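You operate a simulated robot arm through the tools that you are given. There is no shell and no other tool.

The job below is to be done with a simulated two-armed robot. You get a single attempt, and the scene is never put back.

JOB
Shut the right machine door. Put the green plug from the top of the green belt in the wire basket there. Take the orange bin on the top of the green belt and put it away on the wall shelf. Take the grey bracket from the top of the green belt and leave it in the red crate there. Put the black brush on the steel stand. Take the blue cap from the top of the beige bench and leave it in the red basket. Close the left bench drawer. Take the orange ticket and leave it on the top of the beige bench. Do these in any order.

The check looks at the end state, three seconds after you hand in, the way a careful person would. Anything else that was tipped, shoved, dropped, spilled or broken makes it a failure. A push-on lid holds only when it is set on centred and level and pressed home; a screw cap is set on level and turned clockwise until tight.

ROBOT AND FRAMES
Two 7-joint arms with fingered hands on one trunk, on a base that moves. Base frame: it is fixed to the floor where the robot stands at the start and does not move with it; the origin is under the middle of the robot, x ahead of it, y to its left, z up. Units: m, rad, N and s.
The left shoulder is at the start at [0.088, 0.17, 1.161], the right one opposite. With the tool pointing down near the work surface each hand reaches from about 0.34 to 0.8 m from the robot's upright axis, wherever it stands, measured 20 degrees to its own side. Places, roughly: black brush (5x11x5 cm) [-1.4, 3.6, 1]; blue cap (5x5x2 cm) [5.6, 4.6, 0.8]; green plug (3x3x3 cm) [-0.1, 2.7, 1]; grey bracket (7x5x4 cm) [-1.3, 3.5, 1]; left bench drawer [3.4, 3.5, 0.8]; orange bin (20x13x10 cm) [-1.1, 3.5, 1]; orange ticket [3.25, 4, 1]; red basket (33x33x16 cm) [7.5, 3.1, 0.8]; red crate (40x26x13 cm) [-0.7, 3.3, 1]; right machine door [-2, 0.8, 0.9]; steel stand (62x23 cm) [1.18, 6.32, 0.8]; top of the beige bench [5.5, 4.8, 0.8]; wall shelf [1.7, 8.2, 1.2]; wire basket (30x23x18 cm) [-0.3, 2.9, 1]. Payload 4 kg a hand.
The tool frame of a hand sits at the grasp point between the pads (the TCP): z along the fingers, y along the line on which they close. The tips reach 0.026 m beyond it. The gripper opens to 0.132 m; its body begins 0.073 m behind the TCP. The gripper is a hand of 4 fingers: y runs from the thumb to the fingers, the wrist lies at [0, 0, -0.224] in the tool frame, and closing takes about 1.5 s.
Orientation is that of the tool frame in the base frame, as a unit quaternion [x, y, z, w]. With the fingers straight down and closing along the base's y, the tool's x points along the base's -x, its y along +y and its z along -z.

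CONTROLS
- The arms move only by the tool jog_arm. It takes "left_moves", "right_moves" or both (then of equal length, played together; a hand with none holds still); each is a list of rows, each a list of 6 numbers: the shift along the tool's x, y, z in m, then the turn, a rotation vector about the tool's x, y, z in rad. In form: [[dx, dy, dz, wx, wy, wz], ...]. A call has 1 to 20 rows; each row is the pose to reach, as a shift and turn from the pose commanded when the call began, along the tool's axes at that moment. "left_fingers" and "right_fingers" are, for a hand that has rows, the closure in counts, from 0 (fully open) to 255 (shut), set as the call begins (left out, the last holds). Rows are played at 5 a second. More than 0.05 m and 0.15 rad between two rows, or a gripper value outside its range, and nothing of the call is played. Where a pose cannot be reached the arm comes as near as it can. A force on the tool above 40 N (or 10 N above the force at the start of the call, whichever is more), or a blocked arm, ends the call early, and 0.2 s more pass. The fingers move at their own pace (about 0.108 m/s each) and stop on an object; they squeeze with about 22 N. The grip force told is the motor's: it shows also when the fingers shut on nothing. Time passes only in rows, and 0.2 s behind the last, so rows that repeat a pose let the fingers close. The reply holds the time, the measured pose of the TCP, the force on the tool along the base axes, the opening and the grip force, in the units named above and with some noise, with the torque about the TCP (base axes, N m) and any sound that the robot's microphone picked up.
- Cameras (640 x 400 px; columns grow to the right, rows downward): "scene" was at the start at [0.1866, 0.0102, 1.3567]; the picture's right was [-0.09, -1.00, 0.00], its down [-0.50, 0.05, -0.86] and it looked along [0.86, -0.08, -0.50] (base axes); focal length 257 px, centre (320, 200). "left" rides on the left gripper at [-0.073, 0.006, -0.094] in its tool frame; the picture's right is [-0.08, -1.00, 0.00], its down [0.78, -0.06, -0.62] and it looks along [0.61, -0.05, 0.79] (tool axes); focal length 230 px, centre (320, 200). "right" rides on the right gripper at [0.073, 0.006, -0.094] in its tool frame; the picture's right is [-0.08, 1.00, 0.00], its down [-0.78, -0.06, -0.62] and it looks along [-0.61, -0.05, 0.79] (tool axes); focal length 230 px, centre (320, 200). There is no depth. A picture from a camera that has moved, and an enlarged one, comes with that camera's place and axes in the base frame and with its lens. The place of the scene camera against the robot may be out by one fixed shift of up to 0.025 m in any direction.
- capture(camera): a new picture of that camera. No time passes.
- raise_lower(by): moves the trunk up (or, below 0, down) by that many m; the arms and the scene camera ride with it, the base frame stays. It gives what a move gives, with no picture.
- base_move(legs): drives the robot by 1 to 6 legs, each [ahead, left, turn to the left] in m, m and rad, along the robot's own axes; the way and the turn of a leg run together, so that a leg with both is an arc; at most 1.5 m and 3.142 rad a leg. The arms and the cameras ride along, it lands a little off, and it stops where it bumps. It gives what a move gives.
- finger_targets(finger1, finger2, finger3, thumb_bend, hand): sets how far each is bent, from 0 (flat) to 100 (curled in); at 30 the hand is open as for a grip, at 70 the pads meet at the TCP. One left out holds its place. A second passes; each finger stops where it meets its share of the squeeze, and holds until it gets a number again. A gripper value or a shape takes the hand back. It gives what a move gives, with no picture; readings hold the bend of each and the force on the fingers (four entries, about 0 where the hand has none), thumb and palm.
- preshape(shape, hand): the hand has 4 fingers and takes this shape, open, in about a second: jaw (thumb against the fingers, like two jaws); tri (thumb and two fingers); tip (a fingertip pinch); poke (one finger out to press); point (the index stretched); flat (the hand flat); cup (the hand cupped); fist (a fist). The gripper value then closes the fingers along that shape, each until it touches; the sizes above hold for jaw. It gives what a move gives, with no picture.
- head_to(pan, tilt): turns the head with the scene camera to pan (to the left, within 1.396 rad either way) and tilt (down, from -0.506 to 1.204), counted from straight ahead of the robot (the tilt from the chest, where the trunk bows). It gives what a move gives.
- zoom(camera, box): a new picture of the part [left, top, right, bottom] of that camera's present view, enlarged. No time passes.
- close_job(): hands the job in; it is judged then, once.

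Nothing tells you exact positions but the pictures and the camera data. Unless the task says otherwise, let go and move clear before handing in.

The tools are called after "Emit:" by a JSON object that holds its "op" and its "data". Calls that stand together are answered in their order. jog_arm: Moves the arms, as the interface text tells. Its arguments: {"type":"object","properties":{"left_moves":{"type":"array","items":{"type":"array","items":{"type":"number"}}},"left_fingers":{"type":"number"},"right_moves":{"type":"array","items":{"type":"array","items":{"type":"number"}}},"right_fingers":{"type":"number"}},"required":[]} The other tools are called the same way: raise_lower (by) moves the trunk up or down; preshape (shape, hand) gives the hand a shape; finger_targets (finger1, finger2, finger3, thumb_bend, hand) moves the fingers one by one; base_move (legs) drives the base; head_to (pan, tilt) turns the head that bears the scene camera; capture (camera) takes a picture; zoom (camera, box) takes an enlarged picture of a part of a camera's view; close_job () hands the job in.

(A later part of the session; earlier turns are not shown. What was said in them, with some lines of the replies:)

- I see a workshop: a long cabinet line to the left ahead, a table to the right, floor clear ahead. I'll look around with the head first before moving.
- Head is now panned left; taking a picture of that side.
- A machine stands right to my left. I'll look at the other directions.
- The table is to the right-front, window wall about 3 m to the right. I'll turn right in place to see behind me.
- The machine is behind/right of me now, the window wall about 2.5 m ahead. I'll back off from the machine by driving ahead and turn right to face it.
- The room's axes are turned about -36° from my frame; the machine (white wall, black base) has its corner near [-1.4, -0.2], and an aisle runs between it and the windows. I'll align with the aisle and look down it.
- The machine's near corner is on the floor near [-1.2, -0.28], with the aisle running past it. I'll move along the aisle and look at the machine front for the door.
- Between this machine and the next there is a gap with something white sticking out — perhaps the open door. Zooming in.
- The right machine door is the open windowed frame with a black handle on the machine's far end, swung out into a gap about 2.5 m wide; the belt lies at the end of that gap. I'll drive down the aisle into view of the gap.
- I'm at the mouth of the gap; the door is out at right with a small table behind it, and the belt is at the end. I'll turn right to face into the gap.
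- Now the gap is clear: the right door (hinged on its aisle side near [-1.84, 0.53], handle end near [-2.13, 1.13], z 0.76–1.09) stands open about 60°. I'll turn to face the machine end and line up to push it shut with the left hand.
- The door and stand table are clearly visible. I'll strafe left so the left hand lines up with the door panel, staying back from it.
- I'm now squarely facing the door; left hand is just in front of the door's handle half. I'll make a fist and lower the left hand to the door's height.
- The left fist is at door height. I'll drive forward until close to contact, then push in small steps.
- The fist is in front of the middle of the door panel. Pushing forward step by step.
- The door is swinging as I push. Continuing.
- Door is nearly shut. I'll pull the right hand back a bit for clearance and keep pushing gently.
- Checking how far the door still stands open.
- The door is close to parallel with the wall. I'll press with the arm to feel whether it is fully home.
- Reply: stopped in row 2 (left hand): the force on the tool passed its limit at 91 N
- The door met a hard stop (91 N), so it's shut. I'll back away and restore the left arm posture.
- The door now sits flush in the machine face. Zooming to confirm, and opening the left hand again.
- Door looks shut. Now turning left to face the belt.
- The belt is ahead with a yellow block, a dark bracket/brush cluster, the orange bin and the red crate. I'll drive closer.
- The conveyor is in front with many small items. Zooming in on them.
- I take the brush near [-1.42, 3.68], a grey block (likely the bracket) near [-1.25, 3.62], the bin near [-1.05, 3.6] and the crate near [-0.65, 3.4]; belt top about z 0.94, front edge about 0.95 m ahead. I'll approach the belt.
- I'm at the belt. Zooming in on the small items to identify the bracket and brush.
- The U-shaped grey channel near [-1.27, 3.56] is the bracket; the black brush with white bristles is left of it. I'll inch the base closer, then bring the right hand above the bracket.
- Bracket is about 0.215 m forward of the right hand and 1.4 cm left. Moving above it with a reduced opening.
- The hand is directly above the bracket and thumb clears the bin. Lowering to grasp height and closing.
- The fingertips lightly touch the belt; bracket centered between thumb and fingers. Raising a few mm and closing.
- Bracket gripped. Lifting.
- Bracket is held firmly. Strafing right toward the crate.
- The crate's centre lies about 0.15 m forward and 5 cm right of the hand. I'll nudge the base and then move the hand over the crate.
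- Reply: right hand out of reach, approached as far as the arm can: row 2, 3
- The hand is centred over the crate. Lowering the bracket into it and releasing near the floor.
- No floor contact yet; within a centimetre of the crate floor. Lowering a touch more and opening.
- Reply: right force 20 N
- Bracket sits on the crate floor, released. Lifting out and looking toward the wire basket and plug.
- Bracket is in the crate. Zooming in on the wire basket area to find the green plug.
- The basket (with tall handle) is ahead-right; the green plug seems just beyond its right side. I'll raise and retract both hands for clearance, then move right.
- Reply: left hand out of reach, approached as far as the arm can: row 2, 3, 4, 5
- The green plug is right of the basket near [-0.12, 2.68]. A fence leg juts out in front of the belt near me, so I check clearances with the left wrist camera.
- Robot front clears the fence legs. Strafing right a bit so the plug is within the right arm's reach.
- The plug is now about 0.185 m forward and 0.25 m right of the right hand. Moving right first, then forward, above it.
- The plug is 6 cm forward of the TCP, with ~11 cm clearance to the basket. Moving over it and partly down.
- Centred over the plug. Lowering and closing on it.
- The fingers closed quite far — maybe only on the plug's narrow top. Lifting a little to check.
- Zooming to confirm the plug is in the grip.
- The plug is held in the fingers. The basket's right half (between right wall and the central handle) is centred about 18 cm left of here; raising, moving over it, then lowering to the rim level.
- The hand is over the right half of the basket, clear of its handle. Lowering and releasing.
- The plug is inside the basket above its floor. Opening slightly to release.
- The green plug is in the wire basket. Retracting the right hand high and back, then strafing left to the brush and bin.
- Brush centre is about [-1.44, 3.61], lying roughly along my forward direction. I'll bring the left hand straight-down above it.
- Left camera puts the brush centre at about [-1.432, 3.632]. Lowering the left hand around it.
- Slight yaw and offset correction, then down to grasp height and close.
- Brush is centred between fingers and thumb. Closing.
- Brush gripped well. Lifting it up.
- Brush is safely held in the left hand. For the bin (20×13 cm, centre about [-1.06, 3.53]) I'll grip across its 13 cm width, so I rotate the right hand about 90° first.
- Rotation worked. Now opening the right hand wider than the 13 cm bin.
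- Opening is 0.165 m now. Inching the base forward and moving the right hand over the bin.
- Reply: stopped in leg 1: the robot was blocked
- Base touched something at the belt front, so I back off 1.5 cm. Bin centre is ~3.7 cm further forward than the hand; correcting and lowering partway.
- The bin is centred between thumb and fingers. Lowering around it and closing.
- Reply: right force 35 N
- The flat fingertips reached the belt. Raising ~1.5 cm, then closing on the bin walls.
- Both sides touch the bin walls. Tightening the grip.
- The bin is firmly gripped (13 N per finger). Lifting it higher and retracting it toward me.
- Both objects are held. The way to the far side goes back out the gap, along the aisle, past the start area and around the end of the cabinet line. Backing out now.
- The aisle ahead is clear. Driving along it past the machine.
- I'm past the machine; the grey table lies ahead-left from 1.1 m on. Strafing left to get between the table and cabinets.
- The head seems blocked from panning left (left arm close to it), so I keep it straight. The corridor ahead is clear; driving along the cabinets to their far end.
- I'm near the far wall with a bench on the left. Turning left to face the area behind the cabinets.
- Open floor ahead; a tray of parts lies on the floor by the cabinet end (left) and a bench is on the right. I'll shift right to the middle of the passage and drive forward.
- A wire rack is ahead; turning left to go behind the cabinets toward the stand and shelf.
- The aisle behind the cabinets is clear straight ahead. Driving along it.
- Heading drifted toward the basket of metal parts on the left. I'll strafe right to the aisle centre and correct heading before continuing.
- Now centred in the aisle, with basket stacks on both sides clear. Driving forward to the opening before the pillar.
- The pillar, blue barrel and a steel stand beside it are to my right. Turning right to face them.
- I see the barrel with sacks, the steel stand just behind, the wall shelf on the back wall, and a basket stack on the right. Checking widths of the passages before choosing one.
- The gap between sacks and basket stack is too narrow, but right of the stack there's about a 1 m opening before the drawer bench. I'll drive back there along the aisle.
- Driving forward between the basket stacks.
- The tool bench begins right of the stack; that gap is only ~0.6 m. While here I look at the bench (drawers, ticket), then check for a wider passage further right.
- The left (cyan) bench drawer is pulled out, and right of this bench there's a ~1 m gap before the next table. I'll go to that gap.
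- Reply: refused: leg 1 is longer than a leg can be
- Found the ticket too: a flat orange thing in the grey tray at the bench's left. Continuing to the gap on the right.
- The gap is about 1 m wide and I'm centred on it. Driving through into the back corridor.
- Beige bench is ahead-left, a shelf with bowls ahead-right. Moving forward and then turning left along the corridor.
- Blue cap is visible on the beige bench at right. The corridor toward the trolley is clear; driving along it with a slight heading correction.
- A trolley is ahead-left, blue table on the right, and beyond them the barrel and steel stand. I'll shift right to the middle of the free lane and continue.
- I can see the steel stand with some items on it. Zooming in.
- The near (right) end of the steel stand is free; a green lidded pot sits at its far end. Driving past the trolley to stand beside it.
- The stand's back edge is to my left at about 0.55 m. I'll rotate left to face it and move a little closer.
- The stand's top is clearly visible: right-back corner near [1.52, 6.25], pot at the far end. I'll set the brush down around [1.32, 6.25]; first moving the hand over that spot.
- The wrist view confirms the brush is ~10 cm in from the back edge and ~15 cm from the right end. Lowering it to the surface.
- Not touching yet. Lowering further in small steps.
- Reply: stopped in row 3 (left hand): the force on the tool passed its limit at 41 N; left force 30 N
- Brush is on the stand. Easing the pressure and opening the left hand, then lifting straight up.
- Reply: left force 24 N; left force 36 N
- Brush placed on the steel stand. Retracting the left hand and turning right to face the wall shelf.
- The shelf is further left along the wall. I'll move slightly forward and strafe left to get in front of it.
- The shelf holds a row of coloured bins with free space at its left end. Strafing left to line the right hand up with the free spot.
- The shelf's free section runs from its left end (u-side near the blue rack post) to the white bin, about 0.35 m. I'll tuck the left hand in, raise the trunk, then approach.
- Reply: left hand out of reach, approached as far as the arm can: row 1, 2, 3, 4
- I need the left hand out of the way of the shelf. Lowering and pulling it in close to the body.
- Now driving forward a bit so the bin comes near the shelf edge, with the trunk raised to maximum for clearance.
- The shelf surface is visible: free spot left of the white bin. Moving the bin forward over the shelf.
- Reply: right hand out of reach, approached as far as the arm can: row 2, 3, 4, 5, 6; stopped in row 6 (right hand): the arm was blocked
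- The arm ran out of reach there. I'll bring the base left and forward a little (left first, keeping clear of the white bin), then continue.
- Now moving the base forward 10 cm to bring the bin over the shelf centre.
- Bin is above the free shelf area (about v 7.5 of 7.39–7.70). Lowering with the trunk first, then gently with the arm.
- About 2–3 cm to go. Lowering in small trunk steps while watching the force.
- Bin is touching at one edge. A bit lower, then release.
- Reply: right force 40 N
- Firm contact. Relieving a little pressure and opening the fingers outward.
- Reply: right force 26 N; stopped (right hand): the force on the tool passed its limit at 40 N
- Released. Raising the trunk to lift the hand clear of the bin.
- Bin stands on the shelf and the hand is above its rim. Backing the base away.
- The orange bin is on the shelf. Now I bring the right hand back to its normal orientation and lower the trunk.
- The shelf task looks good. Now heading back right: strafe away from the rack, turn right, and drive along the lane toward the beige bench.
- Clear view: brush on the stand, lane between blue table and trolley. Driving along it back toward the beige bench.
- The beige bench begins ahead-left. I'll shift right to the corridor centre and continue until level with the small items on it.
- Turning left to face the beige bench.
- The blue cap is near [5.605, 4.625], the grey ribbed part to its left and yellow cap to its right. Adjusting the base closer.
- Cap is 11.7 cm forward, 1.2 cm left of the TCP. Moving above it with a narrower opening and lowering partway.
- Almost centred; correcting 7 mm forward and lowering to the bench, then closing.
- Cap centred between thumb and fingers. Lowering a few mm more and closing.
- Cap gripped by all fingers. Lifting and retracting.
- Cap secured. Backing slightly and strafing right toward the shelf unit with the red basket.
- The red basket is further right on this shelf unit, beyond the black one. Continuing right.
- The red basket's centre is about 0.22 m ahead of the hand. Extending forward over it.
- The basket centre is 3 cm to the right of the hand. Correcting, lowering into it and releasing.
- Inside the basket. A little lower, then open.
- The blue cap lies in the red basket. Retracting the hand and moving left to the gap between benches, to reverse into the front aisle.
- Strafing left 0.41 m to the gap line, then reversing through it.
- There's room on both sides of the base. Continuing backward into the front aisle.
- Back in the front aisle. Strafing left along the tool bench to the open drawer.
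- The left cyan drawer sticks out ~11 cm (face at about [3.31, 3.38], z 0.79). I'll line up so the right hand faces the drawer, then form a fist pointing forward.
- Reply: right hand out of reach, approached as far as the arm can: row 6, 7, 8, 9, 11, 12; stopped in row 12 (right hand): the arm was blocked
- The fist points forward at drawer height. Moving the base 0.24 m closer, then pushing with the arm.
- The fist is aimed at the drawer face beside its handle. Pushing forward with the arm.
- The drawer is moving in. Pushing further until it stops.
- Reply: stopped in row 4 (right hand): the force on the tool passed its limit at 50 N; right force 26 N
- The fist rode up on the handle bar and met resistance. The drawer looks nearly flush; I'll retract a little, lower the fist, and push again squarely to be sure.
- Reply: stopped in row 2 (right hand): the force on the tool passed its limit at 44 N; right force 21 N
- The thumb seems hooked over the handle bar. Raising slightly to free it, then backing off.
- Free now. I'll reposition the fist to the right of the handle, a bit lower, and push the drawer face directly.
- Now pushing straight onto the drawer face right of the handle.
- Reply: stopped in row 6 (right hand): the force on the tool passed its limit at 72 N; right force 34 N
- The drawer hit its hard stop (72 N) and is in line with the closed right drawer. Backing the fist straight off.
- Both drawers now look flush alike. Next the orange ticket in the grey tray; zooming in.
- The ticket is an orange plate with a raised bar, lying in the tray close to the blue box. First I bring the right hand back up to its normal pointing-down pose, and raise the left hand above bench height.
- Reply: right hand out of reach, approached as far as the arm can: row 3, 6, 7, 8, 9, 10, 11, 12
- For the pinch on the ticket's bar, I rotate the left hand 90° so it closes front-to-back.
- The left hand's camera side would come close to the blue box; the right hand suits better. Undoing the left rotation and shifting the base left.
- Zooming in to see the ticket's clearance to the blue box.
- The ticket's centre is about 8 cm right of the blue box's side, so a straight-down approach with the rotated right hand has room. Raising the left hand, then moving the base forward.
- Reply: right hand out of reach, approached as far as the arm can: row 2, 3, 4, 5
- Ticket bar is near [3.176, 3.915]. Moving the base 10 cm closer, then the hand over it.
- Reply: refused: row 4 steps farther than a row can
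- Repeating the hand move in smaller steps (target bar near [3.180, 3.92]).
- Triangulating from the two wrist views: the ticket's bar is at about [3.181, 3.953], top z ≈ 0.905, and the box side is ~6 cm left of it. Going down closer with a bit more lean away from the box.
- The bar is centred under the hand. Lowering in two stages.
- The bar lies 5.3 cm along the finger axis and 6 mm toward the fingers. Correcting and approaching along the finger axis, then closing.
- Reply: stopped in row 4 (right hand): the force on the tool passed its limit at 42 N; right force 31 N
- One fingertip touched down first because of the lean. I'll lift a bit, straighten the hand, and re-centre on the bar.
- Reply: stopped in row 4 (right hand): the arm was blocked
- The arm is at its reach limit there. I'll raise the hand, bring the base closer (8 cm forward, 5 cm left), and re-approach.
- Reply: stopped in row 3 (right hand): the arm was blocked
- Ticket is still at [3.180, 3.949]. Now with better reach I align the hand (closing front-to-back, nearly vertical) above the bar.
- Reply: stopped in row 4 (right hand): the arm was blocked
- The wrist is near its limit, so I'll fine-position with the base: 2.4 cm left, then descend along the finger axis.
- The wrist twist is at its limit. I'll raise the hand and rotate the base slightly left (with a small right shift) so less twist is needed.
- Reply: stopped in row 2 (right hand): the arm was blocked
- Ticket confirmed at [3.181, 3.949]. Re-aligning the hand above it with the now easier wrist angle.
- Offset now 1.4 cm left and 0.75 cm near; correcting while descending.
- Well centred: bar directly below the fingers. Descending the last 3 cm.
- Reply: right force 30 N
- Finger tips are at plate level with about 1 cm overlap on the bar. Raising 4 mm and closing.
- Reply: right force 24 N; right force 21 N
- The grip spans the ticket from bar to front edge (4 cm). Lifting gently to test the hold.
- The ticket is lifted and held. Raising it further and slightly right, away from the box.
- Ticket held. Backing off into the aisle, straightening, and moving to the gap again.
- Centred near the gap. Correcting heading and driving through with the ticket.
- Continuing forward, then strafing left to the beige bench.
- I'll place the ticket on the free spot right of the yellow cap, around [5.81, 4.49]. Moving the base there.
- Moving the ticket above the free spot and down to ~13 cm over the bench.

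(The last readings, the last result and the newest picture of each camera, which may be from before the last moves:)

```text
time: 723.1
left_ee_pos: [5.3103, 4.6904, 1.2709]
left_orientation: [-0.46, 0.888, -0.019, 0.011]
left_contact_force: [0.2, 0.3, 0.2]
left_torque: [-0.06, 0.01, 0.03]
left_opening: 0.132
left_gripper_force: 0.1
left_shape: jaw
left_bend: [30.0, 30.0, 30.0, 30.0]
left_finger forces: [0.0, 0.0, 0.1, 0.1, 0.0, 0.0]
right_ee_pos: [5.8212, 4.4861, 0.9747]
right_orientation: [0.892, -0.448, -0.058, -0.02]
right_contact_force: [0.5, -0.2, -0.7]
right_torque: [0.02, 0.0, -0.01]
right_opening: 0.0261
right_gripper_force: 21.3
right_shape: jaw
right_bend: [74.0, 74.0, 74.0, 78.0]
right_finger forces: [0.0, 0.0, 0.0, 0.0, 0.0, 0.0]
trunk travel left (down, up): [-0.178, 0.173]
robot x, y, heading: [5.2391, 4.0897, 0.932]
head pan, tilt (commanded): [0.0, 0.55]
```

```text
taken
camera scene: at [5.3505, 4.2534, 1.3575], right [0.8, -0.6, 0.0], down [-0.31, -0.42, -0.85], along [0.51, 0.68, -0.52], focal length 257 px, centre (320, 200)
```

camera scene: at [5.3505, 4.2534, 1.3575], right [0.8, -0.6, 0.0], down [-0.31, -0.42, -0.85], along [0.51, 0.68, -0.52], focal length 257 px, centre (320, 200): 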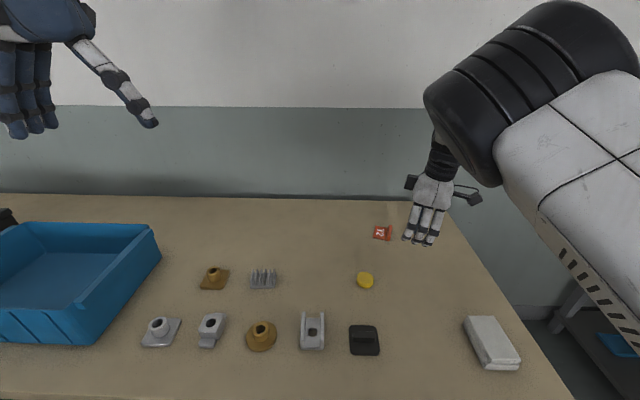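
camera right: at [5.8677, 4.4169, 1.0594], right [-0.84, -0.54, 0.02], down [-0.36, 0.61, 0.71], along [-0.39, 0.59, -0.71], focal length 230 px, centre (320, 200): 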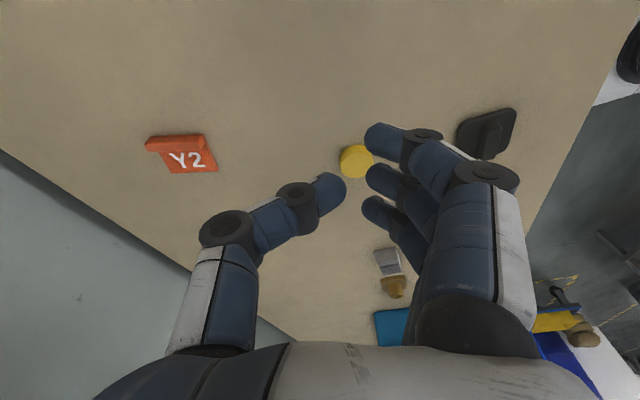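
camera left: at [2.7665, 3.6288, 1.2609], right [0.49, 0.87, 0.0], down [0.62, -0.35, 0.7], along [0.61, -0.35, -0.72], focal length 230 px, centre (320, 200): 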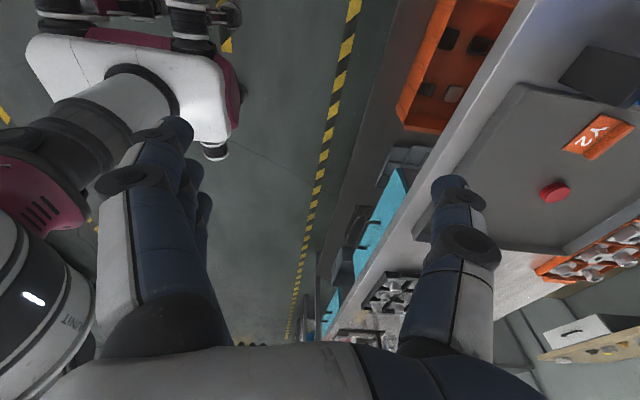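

The ticket slipped from the grip and landed on the bench top further back. Zooming to check how it lies and that nothing else was disturbed.

Emit:
{"op": "zoom", "data": {"camera": "right", "box": [100, 90, 420, 290]}}

Emit:
{"op": "zoom", "data": {"camera": "scene", "box": [300, 190, 520, 330]}}

```text
2.00 times, centred on (260, 190) of right
camera zoom: at [5.8677, 4.4169, 1.0594], right [-0.84, -0.54, 0.02], down [-0.36, 0.61, 0.71], along [-0.39, 0.59, -0.71], focal length 460 px, centre (440, 220)
```

zoom: 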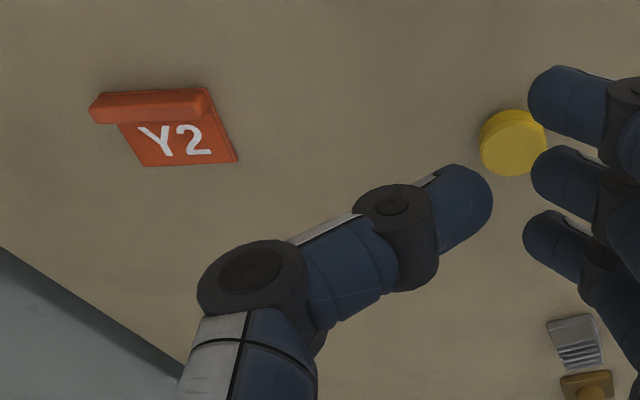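

```text
2.86 times, centred on (410, 260) of scene
camera zoom: at [5.3505, 4.2534, 1.3575], right [0.8, -0.6, 0.0], down [-0.31, -0.42, -0.85], along [0.51, 0.68, -0.52], focal length 734 px, centre (63, 29)
```

zoom: 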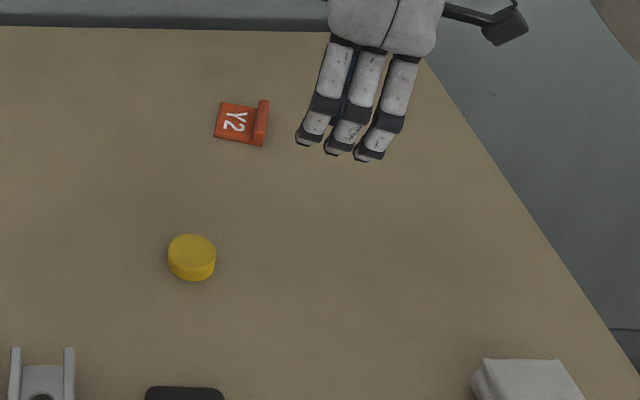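

The ticket lies flat, face up, on the beige bench top with all neighbours undisturbed. Raising the empty hand straight up and backing away.

Emit:
{"op": "jog_arm", "data": {"right_moves": [[0, 0, -0.04, 0, 0, 0], [0, 0, -0.08, 0, 0, 0], [0, 0, -0.12, 0, 0, 0], [0, 0.03, -0.15, 0, 0, 0], [0, 0.07, -0.16, 0, 0, 0], [0, 0.11, -0.16, 0, 0, 0]]}}

Emit:
{"op": "base_move", "data": {"legs": [[-0.3, 0, 0]]}}

Emit:
{"op": "capture", "data": {"camera": "scene"}}

```text
time: 724.5
left_ee_pos: [5.307, 4.6871, 1.2727]
left_orientation: [-0.46, 0.888, -0.018, 0.012]
left_contact_force: [0.0, -0.5, 0.3]
left_torque: [0.05, -0.02, 0.02]
left_opening: 0.132
left_gripper_force: 0.0
left_shape: jaw
left_bend: [30.0, 30.0, 30.0, 30.0]
left_finger forces: [0.0, 0.1, 0.0, 0.0, 0.0, 0.0]
right_ee_pos: [5.7473, 4.4001, 1.1301]
right_orientation: [0.89, -0.449, -0.077, -0.013]
right_contact_force: [-0.4, -0.7, -0.1]
right_torque: [0.02, -0.03, -0.02]
right_opening: 0.0264
right_gripper_force: 21.7
right_shape: jaw
right_bend: [74.0, 74.0, 74.0, 78.0]
right_finger forces: [0.0, 0.0, 0.0, 0.0, 0.0, 0.1]
trunk travel left (down, up): [-0.178, 0.173]
robot x, y, heading: [5.2383, 4.0908, 0.929]
head pan, tilt (commanded): [0.0, 0.55]
```

```text
time: 726.5
left_ee_pos: [5.1317, 4.4485, 1.2717]
left_orientation: [-0.457, 0.889, -0.017, 0.012]
left_contact_force: [-0.2, 0.1, 0.0]
left_torque: [-0.01, 0.03, 0.02]
left_opening: 0.1317
left_gripper_force: 0.1
left_shape: jaw
left_bend: [30.0, 30.0, 30.0, 30.0]
left_finger forces: [0.0, 0.0, 0.0, 0.0, 0.0, 0.0]
right_ee_pos: [5.5669, 4.161, 1.1357]
right_orientation: [0.891, -0.447, -0.078, -0.02]
right_contact_force: [-0.1, 0.0, 0.1]
right_torque: [0.03, -0.01, -0.01]
right_opening: 0.0267
right_gripper_force: 22.1
right_shape: jaw
right_bend: [74.0, 74.0, 74.0, 78.0]
right_finger forces: [0.0, 0.0, 0.0, 0.1, 0.0, 0.1]
trunk travel left (down, up): [-0.178, 0.173]
robot x, y, heading: [5.0586, 3.8524, 0.928]
head pan, tilt (commanded): [0.0, 0.55]
```

```text
taken
camera scene: at [5.1705, 4.0116, 1.3579], right [0.8, -0.6, 0.0], down [-0.31, -0.42, -0.85], along [0.51, 0.68, -0.52], focal length 257 px, centre (320, 200)
```

scene: 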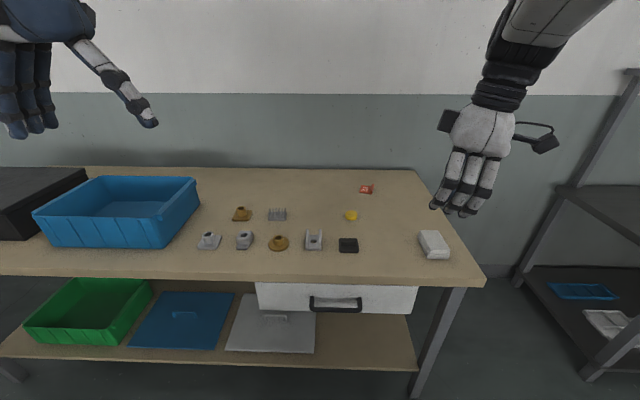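

I see the ticket flat on the beige bench, with the neighbouring parts where they were and both my hands empty and clear. All eight tasks look done, so I'm handing in:

- **Machine door:** pushed shut against its stop.
- **Green plug:** in the wire basket.
- **Orange bin:** on the wall shelf.
- **Grey bracket:** in the red crate.
- **Black brush:** on the steel stand.
- **Blue cap:** in the red basket.
- **Left bench drawer:** pushed in to its stop.
- **Orange ticket:** on the beige bench. It slipped from my grip just above the bench and landed further back than I meant, but it lies flat and touched nothing else.

The base also bumped the front of the belt once. It stopped there, and nothing on the belt seems to have moved. I have not gone back to look at the door or the drawer since closing them.

Emit:
{"op": "close_job", "data": {}}

```text
The job is handed in.
```

I handed the job in with all eight tasks done as far as the pictures and force readings show. The check's result has not come back to me.

| Task | End state |
|---|---|
| Right machine door | Shut, pushed until it met a hard stop (91 N) |
| Green plug | In the wire basket |
| Orange bin | On the wall shelf, left of the white bin |
| Grey bracket | In the red crate |
| Black brush | On the steel stand |
| Blue cap | In the red basket |
| Left bench drawer | Closed, pushed until it met a hard stop (72 N) |
| Orange ticket | Flat, face up, on top of the beige bench |

- **Ticket:** it slipped from the grip while I was lowering it and landed further back on the bench than I meant. The parts around it did not move.
- **Belt:** the base bumped the front of the belt once and stopped there. Nothing on the belt seemed to shift.
- **Brush:** when I let go of it, the thumb pressed on the stand with about 34 N. The stand stayed where it was.
- **Not rechecked:** I judged the door and drawer closed from the pictures taken right after closing them, and did not go back to look again.
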